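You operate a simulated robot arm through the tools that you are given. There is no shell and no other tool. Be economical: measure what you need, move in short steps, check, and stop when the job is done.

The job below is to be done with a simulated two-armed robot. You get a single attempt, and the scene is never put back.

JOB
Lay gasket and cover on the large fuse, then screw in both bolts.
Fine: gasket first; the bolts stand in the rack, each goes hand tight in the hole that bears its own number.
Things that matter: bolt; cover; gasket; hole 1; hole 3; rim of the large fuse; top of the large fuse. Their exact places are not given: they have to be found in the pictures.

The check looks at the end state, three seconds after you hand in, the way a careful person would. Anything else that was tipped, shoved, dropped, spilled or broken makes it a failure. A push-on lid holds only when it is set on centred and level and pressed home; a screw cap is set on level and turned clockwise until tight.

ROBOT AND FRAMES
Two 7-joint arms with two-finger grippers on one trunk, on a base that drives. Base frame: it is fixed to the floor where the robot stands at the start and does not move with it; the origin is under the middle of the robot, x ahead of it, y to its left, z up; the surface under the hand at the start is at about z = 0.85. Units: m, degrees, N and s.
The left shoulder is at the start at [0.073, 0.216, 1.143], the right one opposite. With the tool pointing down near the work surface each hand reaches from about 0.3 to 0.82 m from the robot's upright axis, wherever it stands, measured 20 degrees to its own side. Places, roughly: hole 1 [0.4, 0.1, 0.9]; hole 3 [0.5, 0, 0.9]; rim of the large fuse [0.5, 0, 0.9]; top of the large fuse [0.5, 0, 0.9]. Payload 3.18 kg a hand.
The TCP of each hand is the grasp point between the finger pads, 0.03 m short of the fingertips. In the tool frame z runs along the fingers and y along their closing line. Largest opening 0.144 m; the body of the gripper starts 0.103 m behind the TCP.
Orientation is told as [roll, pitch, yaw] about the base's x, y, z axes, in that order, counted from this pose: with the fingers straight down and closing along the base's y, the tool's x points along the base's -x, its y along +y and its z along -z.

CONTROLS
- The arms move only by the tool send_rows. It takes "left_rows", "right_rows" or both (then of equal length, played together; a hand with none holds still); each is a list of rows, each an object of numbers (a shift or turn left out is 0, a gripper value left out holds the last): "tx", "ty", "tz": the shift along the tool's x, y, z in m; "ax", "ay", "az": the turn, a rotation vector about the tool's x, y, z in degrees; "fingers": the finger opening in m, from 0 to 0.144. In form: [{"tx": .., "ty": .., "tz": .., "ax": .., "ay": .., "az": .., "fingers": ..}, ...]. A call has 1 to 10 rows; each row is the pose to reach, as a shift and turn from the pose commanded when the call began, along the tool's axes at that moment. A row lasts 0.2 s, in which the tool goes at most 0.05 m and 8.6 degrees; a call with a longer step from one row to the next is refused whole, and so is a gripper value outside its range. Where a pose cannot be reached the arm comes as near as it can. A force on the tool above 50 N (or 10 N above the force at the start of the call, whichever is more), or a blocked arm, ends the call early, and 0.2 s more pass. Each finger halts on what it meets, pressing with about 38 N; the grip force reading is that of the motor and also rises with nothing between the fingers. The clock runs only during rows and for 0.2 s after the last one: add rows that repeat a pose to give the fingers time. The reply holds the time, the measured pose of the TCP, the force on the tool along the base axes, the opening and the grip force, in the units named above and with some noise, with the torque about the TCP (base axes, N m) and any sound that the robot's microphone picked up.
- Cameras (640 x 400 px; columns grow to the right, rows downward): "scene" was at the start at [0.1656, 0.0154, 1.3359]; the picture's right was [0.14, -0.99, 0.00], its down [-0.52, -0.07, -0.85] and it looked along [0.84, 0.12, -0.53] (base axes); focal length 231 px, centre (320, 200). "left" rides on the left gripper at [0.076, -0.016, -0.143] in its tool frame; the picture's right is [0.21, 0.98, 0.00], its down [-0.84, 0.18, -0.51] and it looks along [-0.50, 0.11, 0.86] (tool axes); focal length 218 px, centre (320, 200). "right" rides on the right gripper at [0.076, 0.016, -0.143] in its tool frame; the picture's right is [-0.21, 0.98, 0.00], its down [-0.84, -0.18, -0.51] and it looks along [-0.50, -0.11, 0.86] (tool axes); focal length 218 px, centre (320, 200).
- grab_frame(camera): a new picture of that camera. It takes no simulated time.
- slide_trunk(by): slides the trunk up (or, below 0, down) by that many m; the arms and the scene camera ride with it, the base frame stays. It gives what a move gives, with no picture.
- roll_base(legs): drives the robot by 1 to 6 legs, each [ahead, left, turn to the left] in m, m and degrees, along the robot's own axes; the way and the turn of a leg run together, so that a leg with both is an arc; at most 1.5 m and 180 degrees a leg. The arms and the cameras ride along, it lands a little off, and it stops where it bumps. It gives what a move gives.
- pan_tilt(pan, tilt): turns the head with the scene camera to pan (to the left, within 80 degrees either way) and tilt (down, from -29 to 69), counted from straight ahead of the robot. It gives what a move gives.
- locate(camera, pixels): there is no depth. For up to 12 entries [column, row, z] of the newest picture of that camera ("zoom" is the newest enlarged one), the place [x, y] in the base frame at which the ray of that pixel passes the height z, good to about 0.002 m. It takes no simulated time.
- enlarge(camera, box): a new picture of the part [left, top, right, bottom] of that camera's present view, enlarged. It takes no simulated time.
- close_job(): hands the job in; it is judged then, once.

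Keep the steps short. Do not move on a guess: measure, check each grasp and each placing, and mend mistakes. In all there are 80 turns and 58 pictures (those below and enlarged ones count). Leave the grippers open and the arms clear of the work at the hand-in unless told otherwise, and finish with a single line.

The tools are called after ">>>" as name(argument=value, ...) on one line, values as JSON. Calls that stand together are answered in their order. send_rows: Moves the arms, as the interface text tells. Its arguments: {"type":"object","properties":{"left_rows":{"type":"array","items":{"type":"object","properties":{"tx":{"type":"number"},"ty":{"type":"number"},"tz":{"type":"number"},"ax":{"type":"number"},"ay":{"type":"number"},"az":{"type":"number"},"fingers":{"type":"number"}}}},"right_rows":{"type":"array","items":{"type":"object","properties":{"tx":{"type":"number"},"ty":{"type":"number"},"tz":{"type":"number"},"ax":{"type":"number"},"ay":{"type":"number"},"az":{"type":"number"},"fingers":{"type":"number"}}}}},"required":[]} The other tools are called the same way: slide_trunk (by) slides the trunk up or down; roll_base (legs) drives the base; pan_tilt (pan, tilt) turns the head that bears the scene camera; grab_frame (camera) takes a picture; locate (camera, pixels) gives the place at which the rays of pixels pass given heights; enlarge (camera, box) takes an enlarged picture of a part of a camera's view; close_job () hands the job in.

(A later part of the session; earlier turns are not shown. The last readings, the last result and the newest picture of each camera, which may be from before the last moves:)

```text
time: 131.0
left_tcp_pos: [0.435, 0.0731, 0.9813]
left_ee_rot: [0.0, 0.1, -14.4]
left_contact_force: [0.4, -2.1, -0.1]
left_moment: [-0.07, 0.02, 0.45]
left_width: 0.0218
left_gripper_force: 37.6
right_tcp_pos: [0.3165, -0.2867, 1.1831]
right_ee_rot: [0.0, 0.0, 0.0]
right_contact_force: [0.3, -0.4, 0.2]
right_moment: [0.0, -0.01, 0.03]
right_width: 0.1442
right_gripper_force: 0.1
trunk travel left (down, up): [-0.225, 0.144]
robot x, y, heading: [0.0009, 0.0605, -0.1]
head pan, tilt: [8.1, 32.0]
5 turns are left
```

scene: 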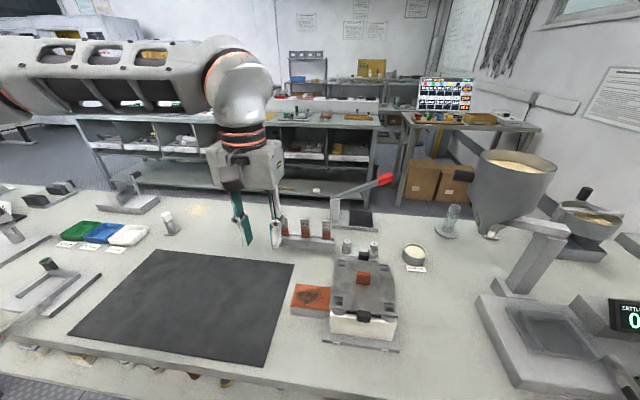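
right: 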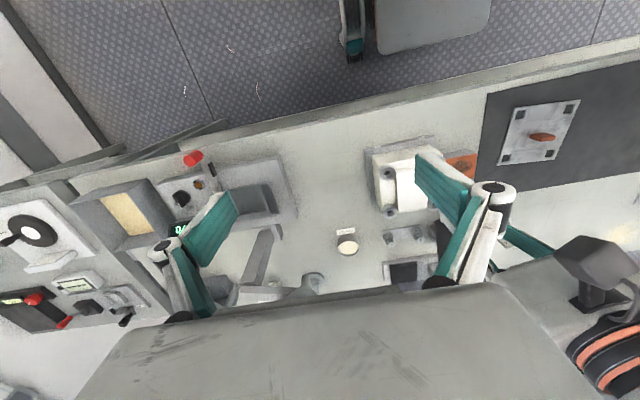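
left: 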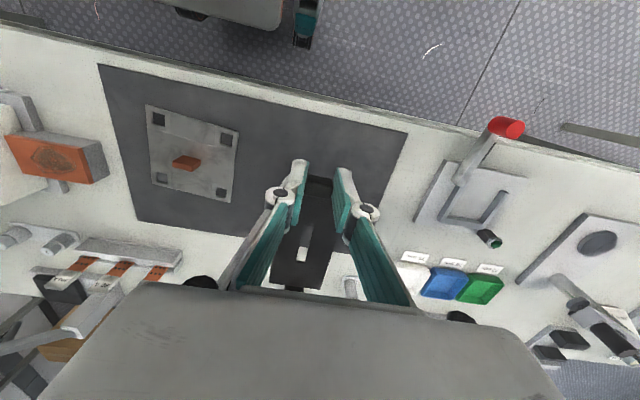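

Bolt 1 is tight: the torque reached 0.67 Nm and the hand cams over the head without turning it. Few turns remain, so I'll combine steps for bolt 3. By the offsets to bolt 1 it stands at about (0.664, -0.0115), and hole 3 is at about (0.5285, -0.0215). Release, go to bolt 3, grip, lift, carry over hole 3, wind up to yaw ~175° and look.

>>> send_rows(left_rows=[{"fingers": 0.045}, {"fingers": 0.045}, {"tz": -0.02}, {"tz": -0.06}, {"tz": -0.09}, {"tz": -0.09}])

>>> send_rows(left_rows=[{"az": -7.4}, {"az": -14.8}, {"az": -22.2}, {"az": -29.6}, {"az": -37}, {"az": -44.4}, {"az": -44.4}])

>>> send_rows(left_rows=[{"tx": -0.0261, "ty": -0.0313}, {"tx": -0.0522, "ty": -0.0627}, {"tx": -0.0783, "ty": -0.094}, {"tx": -0.1043, "ty": -0.1253}, {"tx": -0.1304, "ty": -0.1567}, {"tx": -0.1565, "ty": -0.188}, {"tx": -0.1565, "ty": -0.188}])

>>> send_rows(left_rows=[{"tz": 0.04}, {"tz": 0.08}, {"tz": 0.12}, {"tz": 0.145}, {"tz": 0.1595}, {"tz": 0.1595}, {"tz": 0.1595, "fingers": 0.025}, {"tz": 0.1595, "fingers": 0.01}, {"tz": 0.1595, "fingers": 0.01}, {"tz": 0.1595, "fingers": 0.01}])

>>> send_rows(left_rows=[{"tz": -0.005}, {"tz": -0.025}, {"tz": -0.06}, {"tz": -0.1}, {"tz": -0.135}, {"tz": -0.135}])

>>> send_rows(left_rows=[{"tx": 0.0306, "ty": 0.0148}, {"tx": 0.0612, "ty": 0.0296}, {"tx": 0.0918, "ty": 0.0443}, {"tx": 0.1223, "ty": 0.0591}, {"tx": 0.1223, "ty": 0.0591}])

>>> send_rows(left_rows=[{"az": -7.5}, {"az": -15}, {"az": -22.5}, {"az": -30}, {"az": -37.5}, {"az": -45}, {"az": -52.5}, {"az": -60}, {"az": -60}])

>>> send_rows(left_rows=[{"az": -8.5}, {"az": -17}, {"az": -25.5}, {"az": -34}, {"az": -42.5}, {"az": -51}, {"az": -59.5}, {"az": -68}, {"az": -76.5}, {"az": -85}])

>>> send_rows(left_rows=[{"tz": 0.015}, {"tz": 0.027}, {"tz": 0.027}])

>>> enlarge(camera="left", box=[260, 110, 380, 230])

```text
time: 132.4
left_tcp_pos: [0.4356, 0.0729, 1.0696]
left_ee_rot: [-0.1, -0.1, -14.3]
left_contact_force: [-0.7, 0.4, 0.2]
left_moment: [-0.03, -0.02, 0.01]
left_width: 0.0448
left_gripper_force: 0.0
right_tcp_pos: [0.3174, -0.2874, 1.1834]
right_ee_rot: [-0.1, 0.0, 0.1]
right_contact_force: [0.3, -0.1, -0.2]
right_moment: [-0.01, 0.0, -0.01]
right_width: 0.144
right_gripper_force: 0.1
trunk travel left (down, up): [-0.225, 0.144]
robot x, y, heading: [-0.0007, 0.057, -0.1]
head pan, tilt: [8.1, 32.0]
```

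```text
time: 134.0
left_tcp_pos: [0.4345, 0.074, 1.0705]
left_ee_rot: [-0.1, -0.1, 30.3]
left_contact_force: [0.3, -0.2, 0.7]
left_moment: [0.0, 0.0, 0.02]
left_width: 0.0451
left_gripper_force: 0.0
right_tcp_pos: [0.3165, -0.2859, 1.1836]
right_ee_rot: [0.1, 0.0, 0.1]
right_contact_force: [-0.4, -0.2, 0.7]
right_moment: [0.03, 0.03, 0.02]
right_width: 0.1439
right_gripper_force: 0.0
trunk travel left (down, up): [-0.225, 0.144]
robot x, y, heading: [0.0008, 0.0613, 0.1]
head pan, tilt: [8.1, 32.0]
```

```text
time: 135.4
left_tcp_pos: [0.6937, 0.0879, 1.103]
left_ee_rot: [-4.7, 3.0, 39.2]
left_contact_force: [0.7, -0.5, -0.6]
left_moment: [0.06, 0.04, 0.02]
left_width: 0.045
left_gripper_force: 0.0
left hand out of reach, approached as far as the arm can: row 6, 7
right_tcp_pos: [0.318, -0.2878, 1.1821]
right_ee_rot: [0.2, 0.0, 0.0]
right_contact_force: [-0.6, -0.6, -0.2]
right_moment: [0.05, 0.0, 0.02]
right_width: 0.1442
right_gripper_force: 0.0
trunk travel left (down, up): [-0.225, 0.144]
robot x, y, heading: [0.0015, 0.0576, 0.2]
head pan, tilt: [8.1, 32.0]
stopped in row 7 (left hand): the arm was blocked; the commanded pose is now the measured one
```

```text
time: 137.6
left_tcp_pos: [0.6954, 0.0691, 0.9435]
left_ee_rot: [-4.7, 2.9, 38.9]
left_contact_force: [0.3, -0.7, 0.0]
left_moment: [0.01, -0.02, 0.01]
left_width: 0.0101
left_gripper_force: 0.0
right_tcp_pos: [0.3166, -0.2871, 1.184]
right_ee_rot: [0.0, 0.0, 0.1]
right_contact_force: [0.2, 0.3, -0.3]
right_moment: [0.01, 0.01, -0.05]
right_width: 0.144
right_gripper_force: 0.0
trunk travel left (down, up): [-0.225, 0.144]
robot x, y, heading: [0.0001, 0.0574, -0.1]
head pan, tilt: [8.1, 32.0]
```

```text
time: 139.0
left_tcp_pos: [0.6945, 0.0826, 1.0778]
left_ee_rot: [-4.7, 2.9, 38.9]
left_contact_force: [0.2, 1.1, 0.0]
left_moment: [0.0, 0.04, -0.02]
left_width: 0.0096
left_gripper_force: 0.1
right_tcp_pos: [0.3179, -0.287, 1.1823]
right_ee_rot: [0.0, -0.1, 0.2]
right_contact_force: [0.2, 0.4, 0.4]
right_moment: [-0.01, 0.02, -0.01]
right_width: 0.1439
right_gripper_force: 0.0
trunk travel left (down, up): [-0.225, 0.144]
robot x, y, heading: [0.0017, 0.0569, 0.0]
head pan, tilt: [8.1, 32.0]
```

```text
time: 140.2
left_tcp_pos: [0.561, 0.0535, 1.0801]
left_ee_rot: [-4.6, 2.9, 38.9]
left_contact_force: [0.6, -0.3, 0.0]
left_moment: [0.01, 0.02, -0.01]
left_width: 0.01
left_gripper_force: 0.1
right_tcp_pos: [0.3181, -0.2879, 1.1834]
right_ee_rot: [0.1, -0.1, 0.0]
right_contact_force: [0.1, -0.4, 0.0]
right_moment: [-0.03, 0.0, -0.01]
right_width: 0.1439
right_gripper_force: 0.0
trunk travel left (down, up): [-0.225, 0.144]
robot x, y, heading: [0.0032, 0.0633, 0.0]
head pan, tilt: [8.1, 32.0]
```

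```text
time: 142.2
left_tcp_pos: [0.5604, 0.0523, 1.0806]
left_ee_rot: [0.2, 5.5, 99.0]
left_contact_force: [-0.1, 0.3, 0.7]
left_moment: [0.01, -0.03, 0.01]
left_width: 0.0102
left_gripper_force: 0.2
right_tcp_pos: [0.3174, -0.2867, 1.1835]
right_ee_rot: [0.1, 0.0, 0.2]
right_contact_force: [-0.1, 0.5, 0.0]
right_moment: [0.0, 0.05, 0.0]
right_width: 0.1442
right_gripper_force: 0.1
trunk travel left (down, up): [-0.225, 0.144]
robot x, y, heading: [0.0008, 0.0612, 0.0]
head pan, tilt: [8.1, 32.0]
```

```text
time: 144.4
left_tcp_pos: [0.5616, 0.052, 1.0803]
left_ee_rot: [5.6, 0.4, -175.8]
left_contact_force: [0.3, 1.2, -0.2]
left_moment: [0.01, -0.03, -0.04]
left_width: 0.0099
left_gripper_force: 0.0
right_tcp_pos: [0.3169, -0.2871, 1.1834]
right_ee_rot: [0.0, 0.0, 0.2]
right_contact_force: [0.5, 0.0, 0.3]
right_moment: [-0.01, -0.01, 0.02]
right_width: 0.1441
right_gripper_force: 0.1
trunk travel left (down, up): [-0.225, 0.144]
robot x, y, heading: [-0.0015, 0.0616, 0.1]
head pan, tilt: [8.1, 32.0]
```

```text
time: 145.2
left_tcp_pos: [0.5616, 0.0498, 1.054]
left_ee_rot: [5.5, 0.3, -176.0]
left_contact_force: [0.5, 0.3, 0.3]
left_moment: [0.02, -0.03, -0.03]
left_width: 0.01
left_gripper_force: 0.1
right_tcp_pos: [0.3175, -0.2871, 1.1838]
right_ee_rot: [0.1, -0.1, 0.1]
right_contact_force: [-0.7, 0.4, -0.7]
right_moment: [0.01, -0.03, 0.02]
right_width: 0.1439
right_gripper_force: 0.1
trunk travel left (down, up): [-0.225, 0.144]
robot x, y, heading: [0.0022, 0.0582, 0.3]
head pan, tilt: [8.1, 32.0]
```

```text
3.33 times, centred on (320, 170) of left
4 turns are left
```

zoom: 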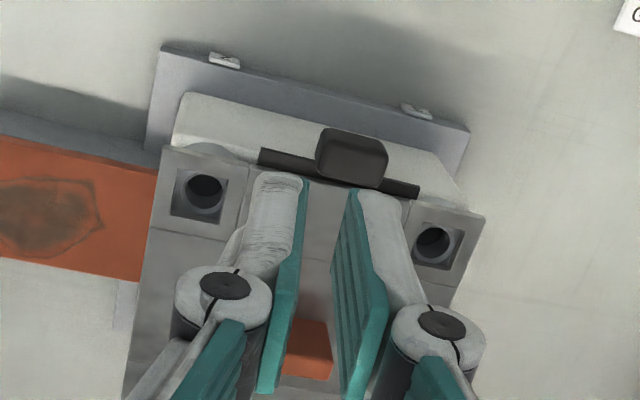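

That failed without harm. At this base position the left arm cannot reach bolt 3 at yaw 30°; it was blocked, closed on air, and nothing was touched. Moving the base 75 mm right gives exactly the geometry that worked for bolt 1. I'll undo the tilt, return to yaw 30°, drive, hover above bolt 3 and take averaged readings.

>>> send_rows(left_rows=[{"ax": 2.8, "ay": -0.15, "fingers": 0.045}, {"ax": 5.55, "ay": -0.31, "fingers": 0.045}, {"ax": 5.55, "ay": -0.31, "fingers": 0.045}])

>>> send_rows(left_rows=[{"az": 8.5}, {"az": 17}, {"az": 25.5}, {"az": 34}, {"az": 42.5}, {"az": 51}, {"az": 59.5}, {"az": 68}, {"az": 76.5}, {"az": 77}])

>>> send_rows(left_rows=[{"az": 8.5}, {"az": 17}, {"az": 25.5}, {"az": 34}, {"az": 42.5}, {"az": 51}, {"az": 59.5}, {"az": 68}, {"az": 76.5}, {"az": 77}])

>>> roll_base(legs=[[0, -0.075, 0]])

>>> send_rows(left_rows=[{"tx": -0.024, "ty": -0.01, "tz": 0.01}, {"tx": -0.048, "ty": -0.02, "tz": 0.02}, {"tx": -0.072, "ty": -0.03, "tz": 0.03}, {"tx": -0.0955, "ty": -0.0396, "tz": 0.04}, {"tx": -0.0955, "ty": -0.0396, "tz": 0.064}, {"tx": -0.0955, "ty": -0.0396, "tz": 0.064}])

>>> send_rows(left_rows=[{"az": 0}])

>>> send_rows(left_rows=[{"az": 0}])

>>> send_rows(left_rows=[{"az": 0}])

```text
time: 146.0
left_tcp_pos: [0.5619, 0.0493, 1.0542]
left_ee_rot: [-0.1, 0.0, -175.9]
left_contact_force: [-0.4, -0.2, -0.6]
left_moment: [0.0, 0.0, 0.0]
left_width: 0.0449
left_gripper_force: 0.2
right_tcp_pos: [0.3164, -0.2859, 1.1821]
right_ee_rot: [0.0, 0.0, 0.1]
right_contact_force: [-0.6, -0.7, -0.4]
right_moment: [0.0, 0.0, 0.01]
right_width: 0.1441
right_gripper_force: 0.0
trunk travel left (down, up): [-0.225, 0.144]
robot x, y, heading: [-0.0017, 0.0581, 0.2]
head pan, tilt: [8.1, 32.0]
```

```text
time: 148.2
left_tcp_pos: [0.5615, 0.0493, 1.0534]
left_ee_rot: [0.1, -0.1, 106.9]
left_contact_force: [0.3, -0.1, 0.2]
left_moment: [0.04, 0.0, 0.05]
left_width: 0.0451
left_gripper_force: 0.0
right_tcp_pos: [0.3166, -0.2853, 1.1835]
right_ee_rot: [0.0, 0.0, 0.2]
right_contact_force: [-1.2, -0.4, -0.2]
right_moment: [0.01, 0.01, -0.01]
right_width: 0.144
right_gripper_force: 0.1
trunk travel left (down, up): [-0.225, 0.144]
robot x, y, heading: [0.0012, 0.0608, -0.0]
head pan, tilt: [8.1, 32.0]
```

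```text
time: 150.4
left_tcp_pos: [0.5602, 0.0494, 1.0526]
left_ee_rot: [0.0, 0.1, 29.9]
left_contact_force: [-0.1, 0.3, 0.2]
left_moment: [0.03, -0.01, -0.01]
left_width: 0.0449
left_gripper_force: 0.0
right_tcp_pos: [0.3164, -0.287, 1.1837]
right_ee_rot: [0.0, 0.0, 0.1]
right_contact_force: [0.1, -0.1, 0.3]
right_moment: [0.02, 0.0, -0.01]
right_width: 0.1438
right_gripper_force: 0.2
trunk travel left (down, up): [-0.225, 0.144]
robot x, y, heading: [-0.0009, 0.0577, 0.0]
head pan, tilt: [8.1, 32.0]
```

```text
time: 151.7
left_tcp_pos: [0.561, -0.028, 1.0534]
left_ee_rot: [0.1, 0.0, 30.0]
left_contact_force: [0.5, -0.6, 0.0]
left_moment: [0.04, -0.01, 0.0]
left_width: 0.0449
left_gripper_force: 0.1
right_tcp_pos: [0.3168, -0.3627, 1.1829]
right_ee_rot: [0.0, 0.0, 0.0]
right_contact_force: [-0.1, -0.6, -1.0]
right_moment: [0.06, 0.01, 0.01]
right_width: 0.1441
right_gripper_force: 0.1
trunk travel left (down, up): [-0.225, 0.144]
robot x, y, heading: [-0.0023, -0.0154, -0.1]
head pan, tilt: [8.1, 32.0]
```

```text
time: 153.1
left_tcp_pos: [0.6625, -0.013, 0.989]
left_ee_rot: [-0.1, 0.0, 30.0]
left_contact_force: [-0.6, 0.2, 0.1]
left_moment: [0.04, 0.0, 0.01]
left_width: 0.045
left_gripper_force: 0.1
right_tcp_pos: [0.3168, -0.3628, 1.1835]
right_ee_rot: [0.0, -0.1, -0.1]
right_contact_force: [0.4, -0.6, -0.1]
right_moment: [0.01, -0.01, -0.01]
right_width: 0.1439
right_gripper_force: 0.0
trunk travel left (down, up): [-0.225, 0.144]
robot x, y, heading: [-0.0018, -0.0173, -0.2]
head pan, tilt: [8.1, 32.0]
```

```text
time: 153.5
left_tcp_pos: [0.6628, -0.0129, 0.9894]
left_ee_rot: [0.0, 0.0, 30.0]
left_contact_force: [0.9, 0.6, 0.3]
left_moment: [0.03, 0.01, -0.01]
left_width: 0.0448
left_gripper_force: 0.0
right_tcp_pos: [0.3161, -0.3621, 1.1834]
right_ee_rot: [0.0, -0.1, 0.0]
right_contact_force: [-0.3, 0.3, -0.1]
right_moment: [0.0, 0.01, 0.02]
right_width: 0.144
right_gripper_force: 0.1
trunk travel left (down, up): [-0.225, 0.144]
robot x, y, heading: [0.0003, -0.0147, 0.0]
head pan, tilt: [8.1, 32.0]
```

```text
time: 153.9
left_tcp_pos: [0.663, -0.0123, 0.9899]
left_ee_rot: [0.0, 0.0, 30.0]
left_contact_force: [0.6, 0.3, 0.7]
left_moment: [0.0, 0.01, -0.01]
left_width: 0.045
left_gripper_force: 0.1
right_tcp_pos: [0.3161, -0.3644, 1.184]
right_ee_rot: [0.0, -0.2, 0.0]
right_contact_force: [0.2, 0.5, 0.0]
right_moment: [-0.01, 0.0, 0.01]
right_width: 0.144
right_gripper_force: 0.1
trunk travel left (down, up): [-0.225, 0.144]
robot x, y, heading: [-0.0012, -0.0161, 0.3]
head pan, tilt: [8.1, 32.0]
```

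```text
time: 154.3
left_tcp_pos: [0.6626, -0.0127, 0.9895]
left_ee_rot: [0.0, 0.0, 30.1]
left_contact_force: [-0.3, -0.1, -0.2]
left_moment: [0.0, 0.02, 0.0]
left_width: 0.0448
left_gripper_force: 0.0
right_tcp_pos: [0.3168, -0.3636, 1.1836]
right_ee_rot: [0.0, 0.0, 0.0]
right_contact_force: [-0.8, -0.4, 0.2]
right_moment: [0.02, -0.01, 0.02]
right_width: 0.1442
right_gripper_force: 0.1
trunk travel left (down, up): [-0.225, 0.144]
robot x, y, heading: [0.0007, -0.0164, 0.1]
head pan, tilt: [8.1, 32.0]
3 turns are left
```

The hover is within 2 mm of bolt 3's expected place. Now: small correction, down, grip, lift, carry over hole 3, wind to yaw ~184°, lower to just above the cover, and use my last picture.

>>> send_rows(left_rows=[{"tx": -0.0017, "ty": 0.0004, "tz": 0.03}, {"tx": -0.0017, "ty": 0.0004, "tz": 0.06}, {"tx": -0.0017, "ty": 0.0004, "tz": 0.0785}, {"tx": -0.0017, "ty": 0.0004, "tz": 0.0785}, {"tx": -0.0017, "ty": 0.0004, "tz": 0.0785, "fingers": 0.025}, {"tx": -0.0017, "ty": 0.0004, "tz": 0.0785, "fingers": 0.01}, {"tx": -0.0017, "ty": 0.0004, "tz": 0.0785, "fingers": 0.01}, {"tx": -0.0017, "ty": 0.0004, "tz": 0.0785, "fingers": 0.01}])

>>> send_rows(left_rows=[{"tz": -0.005}, {"tz": -0.025}, {"tz": -0.06}, {"tz": -0.1}, {"tz": -0.135}, {"tz": -0.135}])

>>> send_rows(left_rows=[{"tx": 0.0306, "ty": 0.0148}, {"tx": 0.0612, "ty": 0.0296}, {"tx": 0.0918, "ty": 0.0443}, {"tx": 0.1223, "ty": 0.0591}, {"tx": 0.1223, "ty": 0.0591}])

>>> send_rows(left_rows=[{"az": -8.5}, {"az": -17}, {"az": -25.5}, {"az": -34}, {"az": -42.5}, {"az": -51}, {"az": -59.5}, {"az": -68}, {"az": -76.5}, {"az": -77}])

>>> send_rows(left_rows=[{"az": -8.5}, {"az": -17}, {"az": -25.5}, {"az": -34}, {"az": -42.5}, {"az": -51}, {"az": -59.5}, {"az": -68}, {"az": -76.5}, {"az": -77}])

>>> send_rows(left_rows=[{"tz": 0.018}, {"tz": 0.034}, {"tz": 0.034}])

>>> send_rows(left_rows=[{"az": 0}])

>>> send_rows(left_rows=[{"az": 0}])

>>> enlarge(camera="left", box=[270, 120, 370, 220])

```text
time: 156.1
left_tcp_pos: [0.6646, -0.0131, 0.9124]
left_ee_rot: [0.1, 0.0, 30.0]
left_contact_force: [-3.3, 2.1, -0.4]
left_moment: [0.08, 0.08, 0.01]
left_width: 0.019
left_gripper_force: 37.9
right_tcp_pos: [0.3156, -0.3616, 1.1842]
right_ee_rot: [0.0, -0.2, 0.0]
right_contact_force: [-0.1, -1.2, 0.3]
right_moment: [0.02, -0.02, 0.01]
right_width: 0.1439
right_gripper_force: 0.1
trunk travel left (down, up): [-0.225, 0.144]
robot x, y, heading: [-0.0013, -0.0164, -0.0]
head pan, tilt: [8.1, 32.0]
```

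```text
time: 157.5
left_tcp_pos: [0.6675, -0.0135, 1.0454]
left_ee_rot: [0.0, 0.0, 29.9]
left_contact_force: [-0.8, 0.0, -0.2]
left_moment: [0.02, 0.02, -0.02]
left_width: 0.0191
left_gripper_force: 38.2
right_tcp_pos: [0.3168, -0.362, 1.183]
right_ee_rot: [0.0, 0.0, 0.1]
right_contact_force: [0.2, 0.1, 0.3]
right_moment: [0.0, 0.02, -0.05]
right_width: 0.1443
right_gripper_force: 0.1
trunk travel left (down, up): [-0.225, 0.144]
robot x, y, heading: [0.0004, -0.0175, -0.1]
head pan, tilt: [8.1, 32.0]
```

```text
time: 158.7
left_tcp_pos: [0.5313, -0.0223, 1.045]
left_ee_rot: [0.0, 0.0, 30.0]
left_contact_force: [0.0, -0.4, -0.4]
left_moment: [0.01, -0.02, -0.01]
left_width: 0.0188
left_gripper_force: 38.3
right_tcp_pos: [0.3153, -0.3621, 1.1823]
right_ee_rot: [-0.1, 0.0, 0.0]
right_contact_force: [-0.5, 0.4, 0.0]
right_moment: [0.0, -0.01, 0.0]
right_width: 0.1442
right_gripper_force: 0.1
trunk travel left (down, up): [-0.225, 0.144]
robot x, y, heading: [0.0042, -0.0172, 0.1]
head pan, tilt: [8.1, 32.0]
```

```text
time: 160.9
left_tcp_pos: [0.5301, -0.0225, 1.0456]
left_ee_rot: [0.0, 0.0, 107.0]
left_contact_force: [-0.1, 0.4, -0.9]
left_moment: [0.01, -0.01, 0.01]
left_width: 0.0193
left_gripper_force: 37.2
right_tcp_pos: [0.3161, -0.3624, 1.1833]
right_ee_rot: [0.0, 0.0, 0.1]
right_contact_force: [-0.1, 0.3, -0.3]
right_moment: [-0.01, -0.03, 0.0]
right_width: 0.1442
right_gripper_force: 0.1
trunk travel left (down, up): [-0.225, 0.144]
robot x, y, heading: [0.0009, -0.0174, 0.1]
head pan, tilt: [8.1, 32.0]
```

```text
time: 163.1
left_tcp_pos: [0.5306, -0.0222, 1.0451]
left_ee_rot: [0.0, 0.0, -176.0]
left_contact_force: [0.4, 0.5, -0.9]
left_moment: [0.02, 0.01, -0.02]
left_width: 0.0193
left_gripper_force: 37.7
right_tcp_pos: [0.3162, -0.3632, 1.1829]
right_ee_rot: [0.0, 0.0, 0.0]
right_contact_force: [-0.2, 0.8, -0.4]
right_moment: [-0.02, 0.01, -0.02]
right_width: 0.144
right_gripper_force: 0.1
trunk travel left (down, up): [-0.225, 0.144]
robot x, y, heading: [0.0003, -0.0167, -0.2]
head pan, tilt: [8.1, 32.0]
```

```text
time: 163.9
left_tcp_pos: [0.5291, -0.0232, 1.0101]
left_ee_rot: [0.0, 0.0, -176.0]
left_contact_force: [-0.3, -0.1, -1.0]
left_moment: [-0.01, -0.02, 0.0]
left_width: 0.0191
left_gripper_force: 38.3
right_tcp_pos: [0.3165, -0.3633, 1.1837]
right_ee_rot: [0.0, -0.1, -0.1]
right_contact_force: [-0.2, 0.3, 0.0]
right_moment: [0.01, 0.02, 0.0]
right_width: 0.144
right_gripper_force: 0.1
trunk travel left (down, up): [-0.225, 0.144]
robot x, y, heading: [-0.0009, -0.0178, 0.1]
head pan, tilt: [8.1, 32.0]
```

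```text
time: 164.3
left_tcp_pos: [0.5299, -0.0238, 1.0115]
left_ee_rot: [-0.1, 0.1, -175.9]
left_contact_force: [0.3, 0.6, -0.9]
left_moment: [0.02, 0.0, -0.02]
left_width: 0.0193
left_gripper_force: 38.1
right_tcp_pos: [0.3156, -0.3618, 1.1836]
right_ee_rot: [0.0, -0.1, 0.0]
right_contact_force: [-0.7, 0.6, -0.6]
right_moment: [-0.01, 0.02, -0.01]
right_width: 0.144
right_gripper_force: 0.0
trunk travel left (down, up): [-0.225, 0.144]
robot x, y, heading: [0.0019, -0.0191, 0.1]
head pan, tilt: [8.1, 32.0]
```

```text
time: 164.7
left_tcp_pos: [0.5304, -0.0244, 1.0117]
left_ee_rot: [0.0, 0.0, -176.0]
left_contact_force: [-0.1, 1.0, -0.5]
left_moment: [0.0, -0.02, 0.0]
left_width: 0.0192
left_gripper_force: 38.4
right_tcp_pos: [0.3166, -0.3631, 1.1835]
right_ee_rot: [0.0, 0.0, 0.0]
right_contact_force: [0.4, -0.4, -0.3]
right_moment: [0.0, -0.03, 0.05]
right_width: 0.144
right_gripper_force: 0.1
trunk travel left (down, up): [-0.225, 0.144]
robot x, y, heading: [0.0024, -0.0133, 0.2]
head pan, tilt: [8.1, 32.0]
```

```text
4.00 times, centred on (320, 170) of left
2 turns are left
```

zoom: 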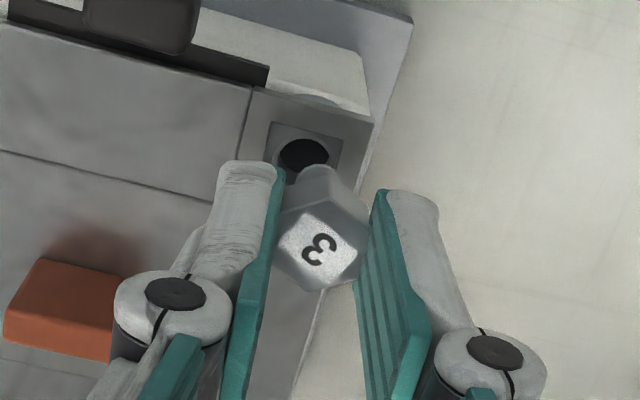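

Bolt 3 is held, with its axis within about 1 mm of the TCP. From the picture and the hole pitch, hole 3's axis is at about (0.528, -0.021), so I need to shift about 3.5 mm in +y. I'll insert with a tiny search circle, then run 180° turn and 180° rewind cycles until it should be tight, ending gripped so that the torque reading shows it.

>>> send_rows(left_rows=[{"tx": -0.0006, "ty": -0.0034, "tz": 0.008}, {"tx": -0.0006, "ty": -0.0034, "tz": 0.016}, {"tx": -0.0006, "ty": -0.0034, "tz": 0.0195}, {"tx": 0.0007, "ty": -0.0034, "tz": 0.0212}, {"tx": -0.0006, "ty": -0.0021, "tz": 0.0213}, {"tx": -0.0019, "ty": -0.0034, "tz": 0.0214}, {"tx": -0.0006, "ty": -0.0047, "tz": 0.0215}, {"tx": -0.0006, "ty": -0.0034, "tz": 0.022}, {"tx": -0.0006, "ty": -0.0034, "tz": 0.0225}])

>>> send_rows(left_rows=[{"tx": 0.0001, "ty": 0.0002, "tz": 0.0001, "az": 8.6}, {"tx": 0.0001, "ty": 0.0004, "tz": 0.0002, "az": 17.2}, {"tx": 0.0001, "ty": 0.0006, "tz": 0.0003, "az": 25.8}, {"tx": 0.0001, "ty": 0.0008, "tz": 0.0004, "az": 34.4}, {"tx": 0, "ty": 0.001, "tz": 0.0005, "az": 43}, {"tx": -0.0001, "ty": 0.0011, "tz": 0.0006, "az": 51.6}, {"tx": -0.0002, "ty": 0.0013, "tz": 0.0007, "az": 60.2}, {"tx": -0.0003, "ty": 0.0014, "tz": 0.0008, "az": 68.8}, {"tx": -0.0005, "ty": 0.0016, "tz": 0.0009, "az": 77.4}, {"tx": -0.0006, "ty": 0.0017, "tz": 0.001, "az": 86}])

>>> send_rows(left_rows=[{"tx": 0.0001, "ty": 0.0002, "tz": 0.0001, "az": 8.6}, {"tx": 0.0001, "ty": 0.0004, "tz": 0.0002, "az": 17.2}, {"tx": 0.0001, "ty": 0.0006, "tz": 0.0003, "az": 25.8}, {"tx": 0.0001, "ty": 0.0008, "tz": 0.0004, "az": 34.4}, {"tx": 0, "ty": 0.001, "tz": 0.0005, "az": 43}, {"tx": -0.0001, "ty": 0.0011, "tz": 0.0006, "az": 51.6}, {"tx": -0.0002, "ty": 0.0013, "tz": 0.0007, "az": 60.2}, {"tx": -0.0003, "ty": 0.0014, "tz": 0.0008, "az": 68.8}, {"tx": -0.0005, "ty": 0.0016, "tz": 0.0009, "az": 77.4}, {"tx": -0.0006, "ty": 0.0017, "tz": 0.001, "az": 86}])

>>> send_rows(left_rows=[{"az": 8}, {"az": 8, "fingers": 0.04, "tz": -0.0005}, {"az": 8, "fingers": 0.04, "tz": -0.0015}, {"az": -0.5, "tx": -0.0012, "ty": 0.0005, "tz": -0.0015}, {"az": -9, "tx": -0.0012, "ty": 0.0005, "tz": -0.0015}, {"az": -17.5, "tx": -0.0012, "ty": 0.0005, "tz": -0.0015}, {"az": -26, "tx": -0.0012, "ty": 0.0005, "tz": -0.0015}, {"az": -34.5, "tx": -0.0012, "ty": 0.0005, "tz": -0.0015}, {"az": -43, "tx": -0.0012, "ty": 0.0005, "tz": -0.0015}])

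>>> send_rows(left_rows=[{"az": -8.5}, {"az": -17}, {"az": -25.5}, {"az": -34}, {"az": -42.5}, {"az": -51}, {"az": -59.5}, {"az": -68}, {"az": -76.5}, {"az": -85}])

>>> send_rows(left_rows=[{"az": -8.5}, {"az": -17}, {"az": -25.5}, {"az": -34}, {"az": -42.5}, {"az": -44}, {"az": -44, "fingers": 0.01}, {"az": -44, "fingers": 0.01}, {"az": -44, "fingers": 0.01}])

>>> send_rows(left_rows=[{"tz": 0.0008, "az": 8.6}, {"tz": 0.0012, "az": 17.2}, {"tz": 0.0013, "az": 25.8}, {"tz": 0.0014, "az": 34.4}, {"tz": 0.0015, "az": 43}, {"tz": 0.0016, "az": 51.6}, {"tz": 0.0017, "az": 60.2}, {"tz": 0.0018, "az": 68.8}, {"tz": 0.0019, "az": 77.4}, {"tz": 0.002, "az": 86}])

>>> send_rows(left_rows=[{"tz": 0.0001, "az": 8.6}, {"tz": 0.0002, "az": 17.2}, {"tz": 0.0003, "az": 25.8}, {"tz": 0.0004, "az": 34.4}, {"tz": 0.0005, "az": 43}, {"tz": 0.0006, "az": 51.6}, {"tz": 0.0007, "az": 60.2}, {"tz": 0.0008, "az": 68.8}, {"tz": 0.0009, "az": 77.4}, {"tz": 0.001, "az": 86}])

>>> send_rows(left_rows=[{"az": 8}, {"az": 8, "fingers": 0.04, "tz": -0.0005}, {"az": 8, "fingers": 0.04, "tz": -0.0015}, {"az": -0.5, "tz": -0.0015}, {"az": -9, "tz": -0.0015}, {"az": -17.5, "tz": -0.0015}, {"az": -26, "tz": -0.0015}, {"az": -34.5, "tz": -0.0015}, {"az": -43, "tz": -0.0015}])

>>> send_rows(left_rows=[{"az": -8.5}, {"az": -17}, {"az": -25.5}, {"az": -34}, {"az": -42.5}, {"az": -51}, {"az": -59.5}, {"az": -68}, {"az": -76.5}, {"az": -85}])

>>> send_rows(left_rows=[{"az": -8.5}, {"az": -17}, {"az": -25.5}, {"az": -34}, {"az": -42.5}, {"az": -44}, {"az": -44, "fingers": 0.01}, {"az": -44, "fingers": 0.01}, {"az": -44, "fingers": 0.01}])

>>> send_rows(left_rows=[{"tz": 0.0008, "az": 8.6}, {"tz": 0.0012, "az": 17.2}, {"tz": 0.0013, "az": 25.8}, {"tz": 0.0014, "az": 34.4}, {"tz": 0.0015, "az": 43}, {"tz": 0.0016, "az": 51.6}, {"tz": 0.0017, "az": 60.2}, {"tz": 0.0018, "az": 68.8}, {"tz": 0.0019, "az": 77.4}, {"tz": 0.002, "az": 86}])

>>> send_rows(left_rows=[{"tz": 0.0001, "az": 8.6}, {"tz": 0.0002, "az": 17.2}, {"tz": 0.0003, "az": 25.8}, {"tz": 0.0004, "az": 34.4}, {"tz": 0.0005, "az": 43}, {"tz": 0.0006, "az": 51.6}, {"tz": 0.0007, "az": 60.2}, {"tz": 0.0008, "az": 68.8}, {"tz": 0.0009, "az": 77.4}, {"tz": 0.001, "az": 86}])

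>>> send_rows(left_rows=[{"az": 8}, {"az": 8, "fingers": 0.04, "tz": -0.0005}, {"az": 8, "fingers": 0.04, "tz": -0.0015}, {"az": -0.5, "tz": -0.0015}, {"az": -9, "tz": -0.0015}, {"az": -17.5, "tz": -0.0015}, {"az": -26, "tz": -0.0015}, {"az": -34.5, "tz": -0.0015}, {"az": -43, "tz": -0.0015}])

>>> send_rows(left_rows=[{"az": -8.5}, {"az": -17}, {"az": -25.5}, {"az": -34}, {"az": -42.5}, {"az": -51}, {"az": -59.5}, {"az": -68}, {"az": -76.5}, {"az": -85}])

```text
time: 166.7
left_tcp_pos: [0.5277, -0.0212, 0.9914]
left_ee_rot: [0.1, 0.2, -176.0]
left_contact_force: [0.8, -2.6, 19.7]
left_moment: [-0.06, 0.06, -0.01]
left_width: 0.019
left_gripper_force: 38.1
right_tcp_pos: [0.3162, -0.3635, 1.1841]
right_ee_rot: [0.0, -0.1, 0.0]
right_contact_force: [0.5, 0.4, 0.5]
right_moment: [-0.02, 0.02, 0.01]
right_width: 0.1439
right_gripper_force: 0.0
trunk travel left (down, up): [-0.225, 0.144]
robot x, y, heading: [-0.0033, -0.0161, -0.3]
head pan, tilt: [8.1, 32.0]
```

```text
time: 168.9
left_tcp_pos: [0.5268, -0.0214, 0.9893]
left_ee_rot: [-0.2, 0.2, 97.8]
left_contact_force: [4.6, -4.3, 32.1]
left_moment: [-0.05, -0.1, 0.01]
left_width: 0.0191
left_gripper_force: 37.9
right_tcp_pos: [0.3148, -0.3633, 1.1848]
right_ee_rot: [-0.1, -0.2, -0.1]
right_contact_force: [-0.5, 0.1, 0.4]
right_moment: [-0.01, 0.0, -0.01]
right_width: 0.1438
right_gripper_force: 0.1
trunk travel left (down, up): [-0.225, 0.144]
robot x, y, heading: [-0.0013, -0.0166, -0.1]
head pan, tilt: [8.1, 32.0]
```

```text
time: 171.1
left_tcp_pos: [0.5248, -0.0197, 0.9884]
left_ee_rot: [0.0, -0.1, 11.7]
left_contact_force: [3.6, 2.1, 30.6]
left_moment: [0.11, -0.13, 0.0]
left_width: 0.0192
left_gripper_force: 38.3
right_tcp_pos: [0.3155, -0.3621, 1.1848]
right_ee_rot: [0.0, 0.0, 0.0]
right_contact_force: [0.0, -0.4, -0.9]
right_moment: [0.01, 0.0, -0.02]
right_width: 0.1439
right_gripper_force: 0.1
trunk travel left (down, up): [-0.225, 0.144]
robot x, y, heading: [-0.0006, -0.0213, -0.1]
head pan, tilt: [8.1, 32.0]
```

```text
time: 173.1
left_tcp_pos: [0.528, -0.0181, 0.9882]
left_ee_rot: [-0.1, 0.0, 55.1]
left_contact_force: [0.5, 0.0, -0.3]
left_moment: [0.01, 0.0, -0.01]
left_width: 0.0401
left_gripper_force: 0.0
right_tcp_pos: [0.3159, -0.3616, 1.1837]
right_ee_rot: [0.0, 0.0, 0.0]
right_contact_force: [0.6, -0.1, 0.4]
right_moment: [0.02, 0.03, 0.05]
right_width: 0.1442
right_gripper_force: 0.0
trunk travel left (down, up): [-0.225, 0.144]
robot x, y, heading: [-0.002, -0.0129, 0.0]
head pan, tilt: [8.1, 32.0]
```

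```text
time: 175.3
left_tcp_pos: [0.5276, -0.0195, 0.9897]
left_ee_rot: [0.0, 0.0, 140.2]
left_contact_force: [1.2, 0.3, 0.0]
left_moment: [-0.01, 0.02, -0.03]
left_width: 0.04
left_gripper_force: 0.0
right_tcp_pos: [0.3165, -0.3624, 1.1828]
right_ee_rot: [0.0, 0.0, 0.1]
right_contact_force: [-0.2, -0.8, 0.5]
right_moment: [0.0, 0.0, 0.03]
right_width: 0.1439
right_gripper_force: 0.1
trunk travel left (down, up): [-0.225, 0.144]
robot x, y, heading: [0.0045, -0.0114, 0.2]
head pan, tilt: [8.1, 32.0]
```

```text
time: 177.3
left_tcp_pos: [0.5277, -0.0205, 0.9879]
left_ee_rot: [0.0, 0.0, -176.0]
left_contact_force: [1.1, -3.2, 0.9]
left_moment: [-0.06, -0.03, 0.02]
left_width: 0.0193
left_gripper_force: 37.8
right_tcp_pos: [0.3163, -0.3627, 1.1834]
right_ee_rot: [-0.1, -0.1, 0.0]
right_contact_force: [0.1, -0.7, 0.3]
right_moment: [0.01, -0.01, -0.01]
right_width: 0.1443
right_gripper_force: 0.1
trunk travel left (down, up): [-0.225, 0.144]
robot x, y, heading: [-0.001, -0.0166, -0.1]
head pan, tilt: [8.1, 32.0]
```

```text
time: 179.5
left_tcp_pos: [0.528, -0.0199, 0.9879]
left_ee_rot: [-0.1, 0.0, 97.9]
left_contact_force: [1.5, -5.9, 18.3]
left_moment: [-0.16, -0.08, 0.01]
left_width: 0.0189
left_gripper_force: 38.4
right_tcp_pos: [0.3163, -0.3633, 1.1837]
right_ee_rot: [0.0, -0.1, -0.1]
right_contact_force: [-0.1, 0.0, 0.1]
right_moment: [-0.03, 0.01, -0.01]
right_width: 0.144
right_gripper_force: 0.1
trunk travel left (down, up): [-0.225, 0.144]
robot x, y, heading: [-0.0003, -0.0187, -0.1]
head pan, tilt: [8.1, 32.0]
```

```text
time: 181.7
left_tcp_pos: [0.526, -0.0201, 0.9875]
left_ee_rot: [0.0, 0.0, 11.8]
left_contact_force: [0.1, -3.6, 21.8]
left_moment: [-0.09, -0.04, 0.0]
left_width: 0.019
left_gripper_force: 38.4
right_tcp_pos: [0.315, -0.3625, 1.1842]
right_ee_rot: [0.0, -0.1, 0.0]
right_contact_force: [-0.1, -1.0, 0.2]
right_moment: [0.01, 0.04, 0.0]
right_width: 0.1441
right_gripper_force: 0.1
trunk travel left (down, up): [-0.225, 0.144]
robot x, y, heading: [-0.006, -0.0147, -0.0]
head pan, tilt: [8.1, 32.0]
```

```text
time: 183.7
left_tcp_pos: [0.5288, -0.0212, 0.987]
left_ee_rot: [0.0, 0.0, 55.1]
left_contact_force: [0.3, -0.2, -0.4]
left_moment: [0.03, -0.03, 0.0]
left_width: 0.04
left_gripper_force: 0.0
right_tcp_pos: [0.317, -0.3624, 1.1834]
right_ee_rot: [0.0, -0.2, -0.1]
right_contact_force: [0.1, 1.3, -0.2]
right_moment: [-0.02, 0.03, -0.01]
right_width: 0.1443
right_gripper_force: 0.0
trunk travel left (down, up): [-0.225, 0.144]
robot x, y, heading: [0.004, -0.015, 0.1]
head pan, tilt: [8.1, 32.0]
```

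```text
time: 185.9
left_tcp_pos: [0.5284, -0.0202, 0.9868]
left_ee_rot: [0.0, 0.0, 140.0]
left_contact_force: [0.5, -0.6, 0.7]
left_moment: [0.02, -0.02, 0.0]
left_width: 0.0402
left_gripper_force: 0.0
right_tcp_pos: [0.3166, -0.363, 1.1839]
right_ee_rot: [0.0, 0.0, 0.0]
right_contact_force: [-0.8, 0.7, 0.5]
right_moment: [-0.01, -0.01, -0.03]
right_width: 0.1439
right_gripper_force: 0.1
trunk travel left (down, up): [-0.225, 0.144]
robot x, y, heading: [0.0005, -0.0154, 0.1]
head pan, tilt: [8.1, 32.0]
```

```text
time: 187.9
left_tcp_pos: [0.5282, -0.0196, 0.9864]
left_ee_rot: [0.0, 0.0, -176.0]
left_contact_force: [0.3, 1.0, 0.3]
left_moment: [0.02, 0.04, 0.05]
left_width: 0.019
left_gripper_force: 38.2
right_tcp_pos: [0.3163, -0.3625, 1.1834]
right_ee_rot: [0.0, -0.1, 0.0]
right_contact_force: [0.1, 0.3, -0.1]
right_moment: [-0.01, 0.01, 0.01]
right_width: 0.144
right_gripper_force: 0.0
trunk travel left (down, up): [-0.225, 0.144]
robot x, y, heading: [-0.0016, -0.0155, -0.0]
head pan, tilt: [8.1, 32.0]
```

```text
time: 190.1
left_tcp_pos: [0.5268, -0.0201, 0.9851]
left_ee_rot: [0.0, 0.0, 97.9]
left_contact_force: [-1.2, -9.0, 18.0]
left_moment: [-0.26, 0.04, 0.03]
left_width: 0.0193
left_gripper_force: 38.2
right_tcp_pos: [0.315, -0.3629, 1.1836]
right_ee_rot: [0.1, -0.1, 0.0]
right_contact_force: [-1.7, 0.2, -0.1]
right_moment: [-0.01, -0.02, 0.01]
right_width: 0.1441
right_gripper_force: 0.1
trunk travel left (down, up): [-0.225, 0.144]
robot x, y, heading: [-0.0025, -0.0126, -0.0]
head pan, tilt: [8.1, 32.0]
```

```text
time: 192.3
left_tcp_pos: [0.5251, -0.0202, 0.9861]
left_ee_rot: [0.1, -0.2, 11.8]
left_contact_force: [-8.2, -7.5, 16.9]
left_moment: [-0.25, 0.25, 0.01]
left_width: 0.0193
left_gripper_force: 38.8
right_tcp_pos: [0.3141, -0.363, 1.1838]
right_ee_rot: [0.0, -0.1, 0.0]
right_contact_force: [0.9, 0.0, -0.1]
right_moment: [0.03, -0.01, -0.01]
right_width: 0.1439
right_gripper_force: 0.0
trunk travel left (down, up): [-0.225, 0.144]
robot x, y, heading: [0.0043, -0.0159, -0.2]
head pan, tilt: [8.1, 32.0]
```

```text
time: 194.3
left_tcp_pos: [0.5291, -0.0204, 0.9861]
left_ee_rot: [0.0, 0.0, 55.0]
left_contact_force: [-1.2, 0.6, 0.7]
left_moment: [-0.01, 0.02, -0.02]
left_width: 0.0403
left_gripper_force: 0.0
right_tcp_pos: [0.3167, -0.3625, 1.1842]
right_ee_rot: [0.0, 0.0, 0.0]
right_contact_force: [0.0, 0.0, -0.5]
right_moment: [0.01, -0.01, 0.02]
right_width: 0.144
right_gripper_force: 0.1
trunk travel left (down, up): [-0.225, 0.144]
robot x, y, heading: [-0.0021, -0.0172, 0.0]
head pan, tilt: [8.1, 32.0]
```

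```text
time: 196.5
left_tcp_pos: [0.5278, -0.019, 0.9843]
left_ee_rot: [0.0, 0.0, 140.1]
left_contact_force: [0.4, 0.7, 0.5]
left_moment: [-0.02, -0.01, 0.01]
left_width: 0.0399
left_gripper_force: 0.0
right_tcp_pos: [0.3156, -0.363, 1.184]
right_ee_rot: [0.0, -0.1, 0.0]
right_contact_force: [-0.2, 0.5, 0.2]
right_moment: [0.0, -0.03, -0.02]
right_width: 0.144
right_gripper_force: 0.0
trunk travel left (down, up): [-0.225, 0.144]
robot x, y, heading: [0.0002, -0.018, -0.0]
head pan, tilt: [8.1, 32.0]
```

>>> send_rows(left_rows=[{"az": -8.5}, {"az": -17}, {"az": -25.5}, {"az": -34}, {"az": -42.5}, {"az": -44}, {"az": -44, "fingers": 0.01}, {"az": -44, "fingers": 0.01}, {"az": -44, "fingers": 0.01}])

>>> send_rows(left_rows=[{"tz": 0.0008, "az": 8.6}, {"tz": 0.0012, "az": 17.2}, {"tz": 0.0013, "az": 25.8}, {"tz": 0.0014, "az": 34.4}, {"tz": 0.0015, "az": 43}, {"tz": 0.0016, "az": 51.6}, {"tz": 0.0017, "az": 60.2}, {"tz": 0.0018, "az": 68.8}, {"tz": 0.0019, "az": 77.4}, {"tz": 0.002, "az": 86}])

>>> send_rows(left_rows=[{"tz": 0.0001, "az": 8.6}, {"tz": 0.0002, "az": 17.2}, {"tz": 0.0003, "az": 25.8}, {"tz": 0.0004, "az": 34.4}, {"tz": 0.0005, "az": 43}, {"tz": 0.0006, "az": 51.6}, {"tz": 0.0007, "az": 60.2}, {"tz": 0.0008, "az": 68.8}, {"tz": 0.0009, "az": 77.4}, {"tz": 0.001, "az": 86}])

>>> send_rows(left_rows=[{"az": 8}, {"az": 8, "fingers": 0.04, "tz": -0.0005}, {"az": 8, "fingers": 0.04, "tz": -0.0015}, {"az": -0.5, "tz": -0.0015}, {"az": -9, "tz": -0.0015}, {"az": -17.5, "tz": -0.0015}, {"az": -26, "tz": -0.0015}, {"az": -34.5, "tz": -0.0015}, {"az": -43, "tz": -0.0015}])

>>> send_rows(left_rows=[{"az": -8.5}, {"az": -17}, {"az": -25.5}, {"az": -34}, {"az": -42.5}, {"az": -51}, {"az": -59.5}, {"az": -68}, {"az": -76.5}, {"az": -85}])

>>> send_rows(left_rows=[{"az": -8.5}, {"az": -17}, {"az": -25.5}, {"az": -34}, {"az": -42.5}, {"az": -44}, {"az": -44, "fingers": 0.01}, {"az": -44, "fingers": 0.01}, {"az": -44, "fingers": 0.01}])

>>> send_rows(left_rows=[{"tz": 0.0008, "az": 8.6}, {"tz": 0.0012, "az": 17.2}, {"tz": 0.0013, "az": 25.8}, {"tz": 0.0014, "az": 34.4}, {"tz": 0.0015, "az": 43}, {"tz": 0.0016, "az": 51.6}, {"tz": 0.0017, "az": 60.2}, {"tz": 0.0018, "az": 68.8}, {"tz": 0.0019, "az": 77.4}, {"tz": 0.002, "az": 86}])

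>>> send_rows(left_rows=[{"tz": 0.0001, "az": 8.6}, {"tz": 0.0002, "az": 17.2}, {"tz": 0.0003, "az": 25.8}, {"tz": 0.0004, "az": 34.4}, {"tz": 0.0005, "az": 43}, {"tz": 0.0006, "az": 51.6}, {"tz": 0.0007, "az": 60.2}, {"tz": 0.0008, "az": 68.8}, {"tz": 0.0009, "az": 77.4}, {"tz": 0.001, "az": 86}])

>>> send_rows(left_rows=[{"az": 8}, {"az": 8, "fingers": 0.04, "tz": -0.0005}, {"az": 8, "fingers": 0.04, "tz": -0.0015}, {"az": -0.5, "tz": -0.0015}, {"az": -9, "tz": -0.0015}, {"az": -17.5, "tz": -0.0015}, {"az": -26, "tz": -0.0015}, {"az": -34.5, "tz": -0.0015}, {"az": -43, "tz": -0.0015}])

>>> send_rows(left_rows=[{"az": -8.5}, {"az": -17}, {"az": -25.5}, {"az": -34}, {"az": -42.5}, {"az": -51}, {"az": -59.5}, {"az": -68}, {"az": -76.5}, {"az": -85}])

>>> send_rows(left_rows=[{"az": -8.5}, {"az": -17}, {"az": -25.5}, {"az": -34}, {"az": -42.5}, {"az": -44}, {"az": -44, "fingers": 0.01}, {"az": -44, "fingers": 0.01}, {"az": -44, "fingers": 0.01}])

>>> send_rows(left_rows=[{"tz": 0.0008, "az": 8.6}, {"tz": 0.0012, "az": 17.2}, {"tz": 0.0013, "az": 25.8}, {"tz": 0.0014, "az": 34.4}, {"tz": 0.0015, "az": 43}, {"tz": 0.0016, "az": 51.6}, {"tz": 0.0017, "az": 60.2}, {"tz": 0.0018, "az": 68.8}, {"tz": 0.0019, "az": 77.4}, {"tz": 0.002, "az": 86}])

>>> send_rows(left_rows=[{"tz": 0.0001, "az": 8.6}, {"tz": 0.0002, "az": 17.2}, {"tz": 0.0003, "az": 25.8}, {"tz": 0.0004, "az": 34.4}, {"tz": 0.0005, "az": 43}, {"tz": 0.0006, "az": 51.6}, {"tz": 0.0007, "az": 60.2}, {"tz": 0.0008, "az": 68.8}, {"tz": 0.0009, "az": 77.4}, {"tz": 0.001, "az": 86}])

```text
time: 198.5
left_tcp_pos: [0.5264, -0.0199, 0.9861]
left_ee_rot: [0.0, -0.1, -176.0]
left_contact_force: [-1.6, -0.8, 0.2]
left_moment: [-0.03, 0.02, 0.02]
left_width: 0.0193
left_gripper_force: 37.7
right_tcp_pos: [0.3163, -0.3623, 1.1833]
right_ee_rot: [0.0, -0.1, 0.0]
right_contact_force: [0.8, 0.0, 0.6]
right_moment: [-0.04, 0.01, -0.04]
right_width: 0.144
right_gripper_force: 0.1
trunk travel left (down, up): [-0.225, 0.144]
robot x, y, heading: [-0.0036, -0.0166, -0.2]
head pan, tilt: [8.1, 32.0]
```

```text
time: 200.7
left_tcp_pos: [0.5271, -0.0212, 0.9849]
left_ee_rot: [-0.2, 0.0, 97.8]
left_contact_force: [0.0, -6.3, 22.7]
left_moment: [-0.15, -0.04, 0.0]
left_width: 0.0191
left_gripper_force: 38.0
right_tcp_pos: [0.315, -0.363, 1.1848]
right_ee_rot: [-0.1, -0.2, 0.0]
right_contact_force: [-0.1, -0.2, 0.3]
right_moment: [0.0, -0.02, -0.03]
right_width: 0.1441
right_gripper_force: 0.1
trunk travel left (down, up): [-0.225, 0.144]
robot x, y, heading: [-0.0007, -0.0153, -0.1]
head pan, tilt: [8.1, 32.0]
```

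```text
time: 202.9
left_tcp_pos: [0.5259, -0.0197, 0.9833]
left_ee_rot: [-0.1, -0.1, 11.9]
left_contact_force: [0.3, -1.4, 28.5]
left_moment: [-0.03, 0.01, -0.04]
left_width: 0.019
left_gripper_force: 38.3
right_tcp_pos: [0.316, -0.361, 1.1846]
right_ee_rot: [0.0, -0.2, 0.1]
right_contact_force: [-0.7, -0.2, 0.0]
right_moment: [0.0, 0.0, 0.01]
right_width: 0.1437
right_gripper_force: 0.1
trunk travel left (down, up): [-0.225, 0.144]
robot x, y, heading: [-0.0003, -0.0198, 0.0]
head pan, tilt: [8.1, 32.0]
```

```text
time: 204.9
left_tcp_pos: [0.528, -0.0185, 0.9841]
left_ee_rot: [0.0, 0.0, 55.1]
left_contact_force: [-0.2, -0.3, -0.2]
left_moment: [-0.01, 0.02, 0.0]
left_width: 0.0403
left_gripper_force: 0.1
right_tcp_pos: [0.3164, -0.3626, 1.1835]
right_ee_rot: [0.1, 0.0, 0.0]
right_contact_force: [0.7, 0.4, -0.3]
right_moment: [0.0, -0.01, 0.01]
right_width: 0.144
right_gripper_force: 0.0
trunk travel left (down, up): [-0.225, 0.144]
robot x, y, heading: [0.0049, -0.0178, -0.0]
head pan, tilt: [8.1, 32.0]
```

```text
time: 207.1
left_tcp_pos: [0.5284, -0.0185, 0.9852]
left_ee_rot: [0.0, -0.1, 140.1]
left_contact_force: [0.1, -0.3, -0.6]
left_moment: [0.0, 0.0, 0.01]
left_width: 0.0401
left_gripper_force: 0.0
right_tcp_pos: [0.3156, -0.3625, 1.1826]
right_ee_rot: [0.0, -0.1, 0.0]
right_contact_force: [-0.7, -0.9, 0.5]
right_moment: [-0.01, 0.04, 0.0]
right_width: 0.1437
right_gripper_force: 0.1
trunk travel left (down, up): [-0.225, 0.144]
robot x, y, heading: [-0.0008, -0.0136, -0.1]
head pan, tilt: [8.1, 32.0]
```

```text
time: 209.1
left_tcp_pos: [0.5276, -0.0192, 0.9845]
left_ee_rot: [-0.1, 0.0, -176.0]
left_contact_force: [0.4, -1.7, -0.2]
left_moment: [-0.05, -0.02, -0.03]
left_width: 0.0188
left_gripper_force: 38.1
right_tcp_pos: [0.3166, -0.3622, 1.1836]
right_ee_rot: [-0.1, -0.1, 0.0]
right_contact_force: [-0.1, -0.4, -0.2]
right_moment: [0.0, 0.04, 0.0]
right_width: 0.144
right_gripper_force: 0.0
trunk travel left (down, up): [-0.225, 0.144]
robot x, y, heading: [0.0006, -0.0143, 0.2]
head pan, tilt: [8.1, 32.0]
```

```text
time: 211.3
left_tcp_pos: [0.5262, -0.02, 0.9832]
left_ee_rot: [-0.1, -0.1, 97.8]
left_contact_force: [0.7, -6.7, 20.0]
left_moment: [-0.21, -0.06, 0.01]
left_width: 0.0189
left_gripper_force: 38.0
right_tcp_pos: [0.3153, -0.3626, 1.184]
right_ee_rot: [0.0, -0.1, 0.0]
right_contact_force: [-0.5, 0.6, 0.3]
right_moment: [-0.04, -0.01, -0.02]
right_width: 0.1443
right_gripper_force: 0.1
trunk travel left (down, up): [-0.225, 0.144]
robot x, y, heading: [0.004, -0.0171, 0.1]
head pan, tilt: [8.1, 32.0]
```

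```text
time: 213.5
left_tcp_pos: [0.5264, -0.0193, 0.9824]
left_ee_rot: [0.0, -0.1, 11.8]
left_contact_force: [-6.3, -3.2, 26.2]
left_moment: [-0.08, 0.21, 0.01]
left_width: 0.0191
left_gripper_force: 37.8
right_tcp_pos: [0.3149, -0.3629, 1.1843]
right_ee_rot: [0.0, -0.2, 0.0]
right_contact_force: [-0.5, 0.3, -0.3]
right_moment: [-0.02, -0.01, -0.02]
right_width: 0.1442
right_gripper_force: 0.0
trunk travel left (down, up): [-0.225, 0.144]
robot x, y, heading: [0.0015, -0.013, 0.0]
head pan, tilt: [8.1, 32.0]
```

```text
time: 215.5
left_tcp_pos: [0.5267, -0.0204, 0.9813]
left_ee_rot: [0.1, 0.0, 55.1]
left_contact_force: [-0.7, 0.6, 0.5]
left_moment: [0.02, 0.01, 0.03]
left_width: 0.0403
left_gripper_force: 0.0
right_tcp_pos: [0.316, -0.3619, 1.1834]
right_ee_rot: [0.1, -0.1, 0.0]
right_contact_force: [0.3, -0.4, 0.2]
right_moment: [-0.02, 0.04, -0.01]
right_width: 0.1438
right_gripper_force: 0.1
trunk travel left (down, up): [-0.225, 0.144]
robot x, y, heading: [0.0021, -0.0142, 0.2]
head pan, tilt: [8.1, 32.0]
```

```text
time: 217.7
left_tcp_pos: [0.5279, -0.0195, 0.9824]
left_ee_rot: [0.0, 0.0, 140.1]
left_contact_force: [1.1, -0.6, -1.0]
left_moment: [-0.04, 0.0, 0.0]
left_width: 0.0402
left_gripper_force: 0.2
right_tcp_pos: [0.3161, -0.3628, 1.1832]
right_ee_rot: [0.1, -0.1, 0.0]
right_contact_force: [0.1, -0.2, -0.1]
right_moment: [-0.03, -0.01, 0.01]
right_width: 0.1439
right_gripper_force: 0.0
trunk travel left (down, up): [-0.225, 0.144]
robot x, y, heading: [0.0006, -0.0137, 0.1]
head pan, tilt: [8.1, 32.0]
```

```text
time: 219.7
left_tcp_pos: [0.528, -0.0197, 0.9827]
left_ee_rot: [-0.1, 0.1, -175.9]
left_contact_force: [-1.4, 1.5, 0.5]
left_moment: [0.05, 0.0, 0.01]
left_width: 0.019
left_gripper_force: 38.1
right_tcp_pos: [0.3162, -0.363, 1.1835]
right_ee_rot: [0.0, -0.1, 0.1]
right_contact_force: [0.4, 0.6, 0.5]
right_moment: [-0.01, -0.02, 0.0]
right_width: 0.144
right_gripper_force: 0.2
trunk travel left (down, up): [-0.225, 0.144]
robot x, y, heading: [0.0021, -0.0138, -0.1]
head pan, tilt: [8.1, 32.0]
```

```text
time: 221.9
left_tcp_pos: [0.5274, -0.0206, 0.9815]
left_ee_rot: [-0.1, 0.0, 97.7]
left_contact_force: [-4.0, -4.1, 17.6]
left_moment: [-0.13, 0.16, 0.0]
left_width: 0.019
left_gripper_force: 38.2
right_tcp_pos: [0.3145, -0.364, 1.1833]
right_ee_rot: [0.0, -0.2, 0.0]
right_contact_force: [-0.3, -0.7, 0.2]
right_moment: [0.02, 0.0, 0.04]
right_width: 0.1443
right_gripper_force: 0.2
trunk travel left (down, up): [-0.225, 0.144]
robot x, y, heading: [-0.003, -0.0168, -0.1]
head pan, tilt: [8.1, 32.0]
```

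```text
time: 224.1
left_tcp_pos: [0.5257, -0.0197, 0.981]
left_ee_rot: [0.1, -0.1, 11.8]
left_contact_force: [-5.2, -6.6, 15.9]
left_moment: [-0.23, 0.21, 0.01]
left_width: 0.0193
left_gripper_force: 38.5
right_tcp_pos: [0.3145, -0.364, 1.1834]
right_ee_rot: [0.0, -0.1, 0.0]
right_contact_force: [-0.6, 0.3, 0.0]
right_moment: [0.05, -0.02, -0.02]
right_width: 0.144
right_gripper_force: 0.0
trunk travel left (down, up): [-0.225, 0.144]
robot x, y, heading: [0.0011, -0.0145, 0.1]
head pan, tilt: [8.1, 32.0]
1 turns are left
```

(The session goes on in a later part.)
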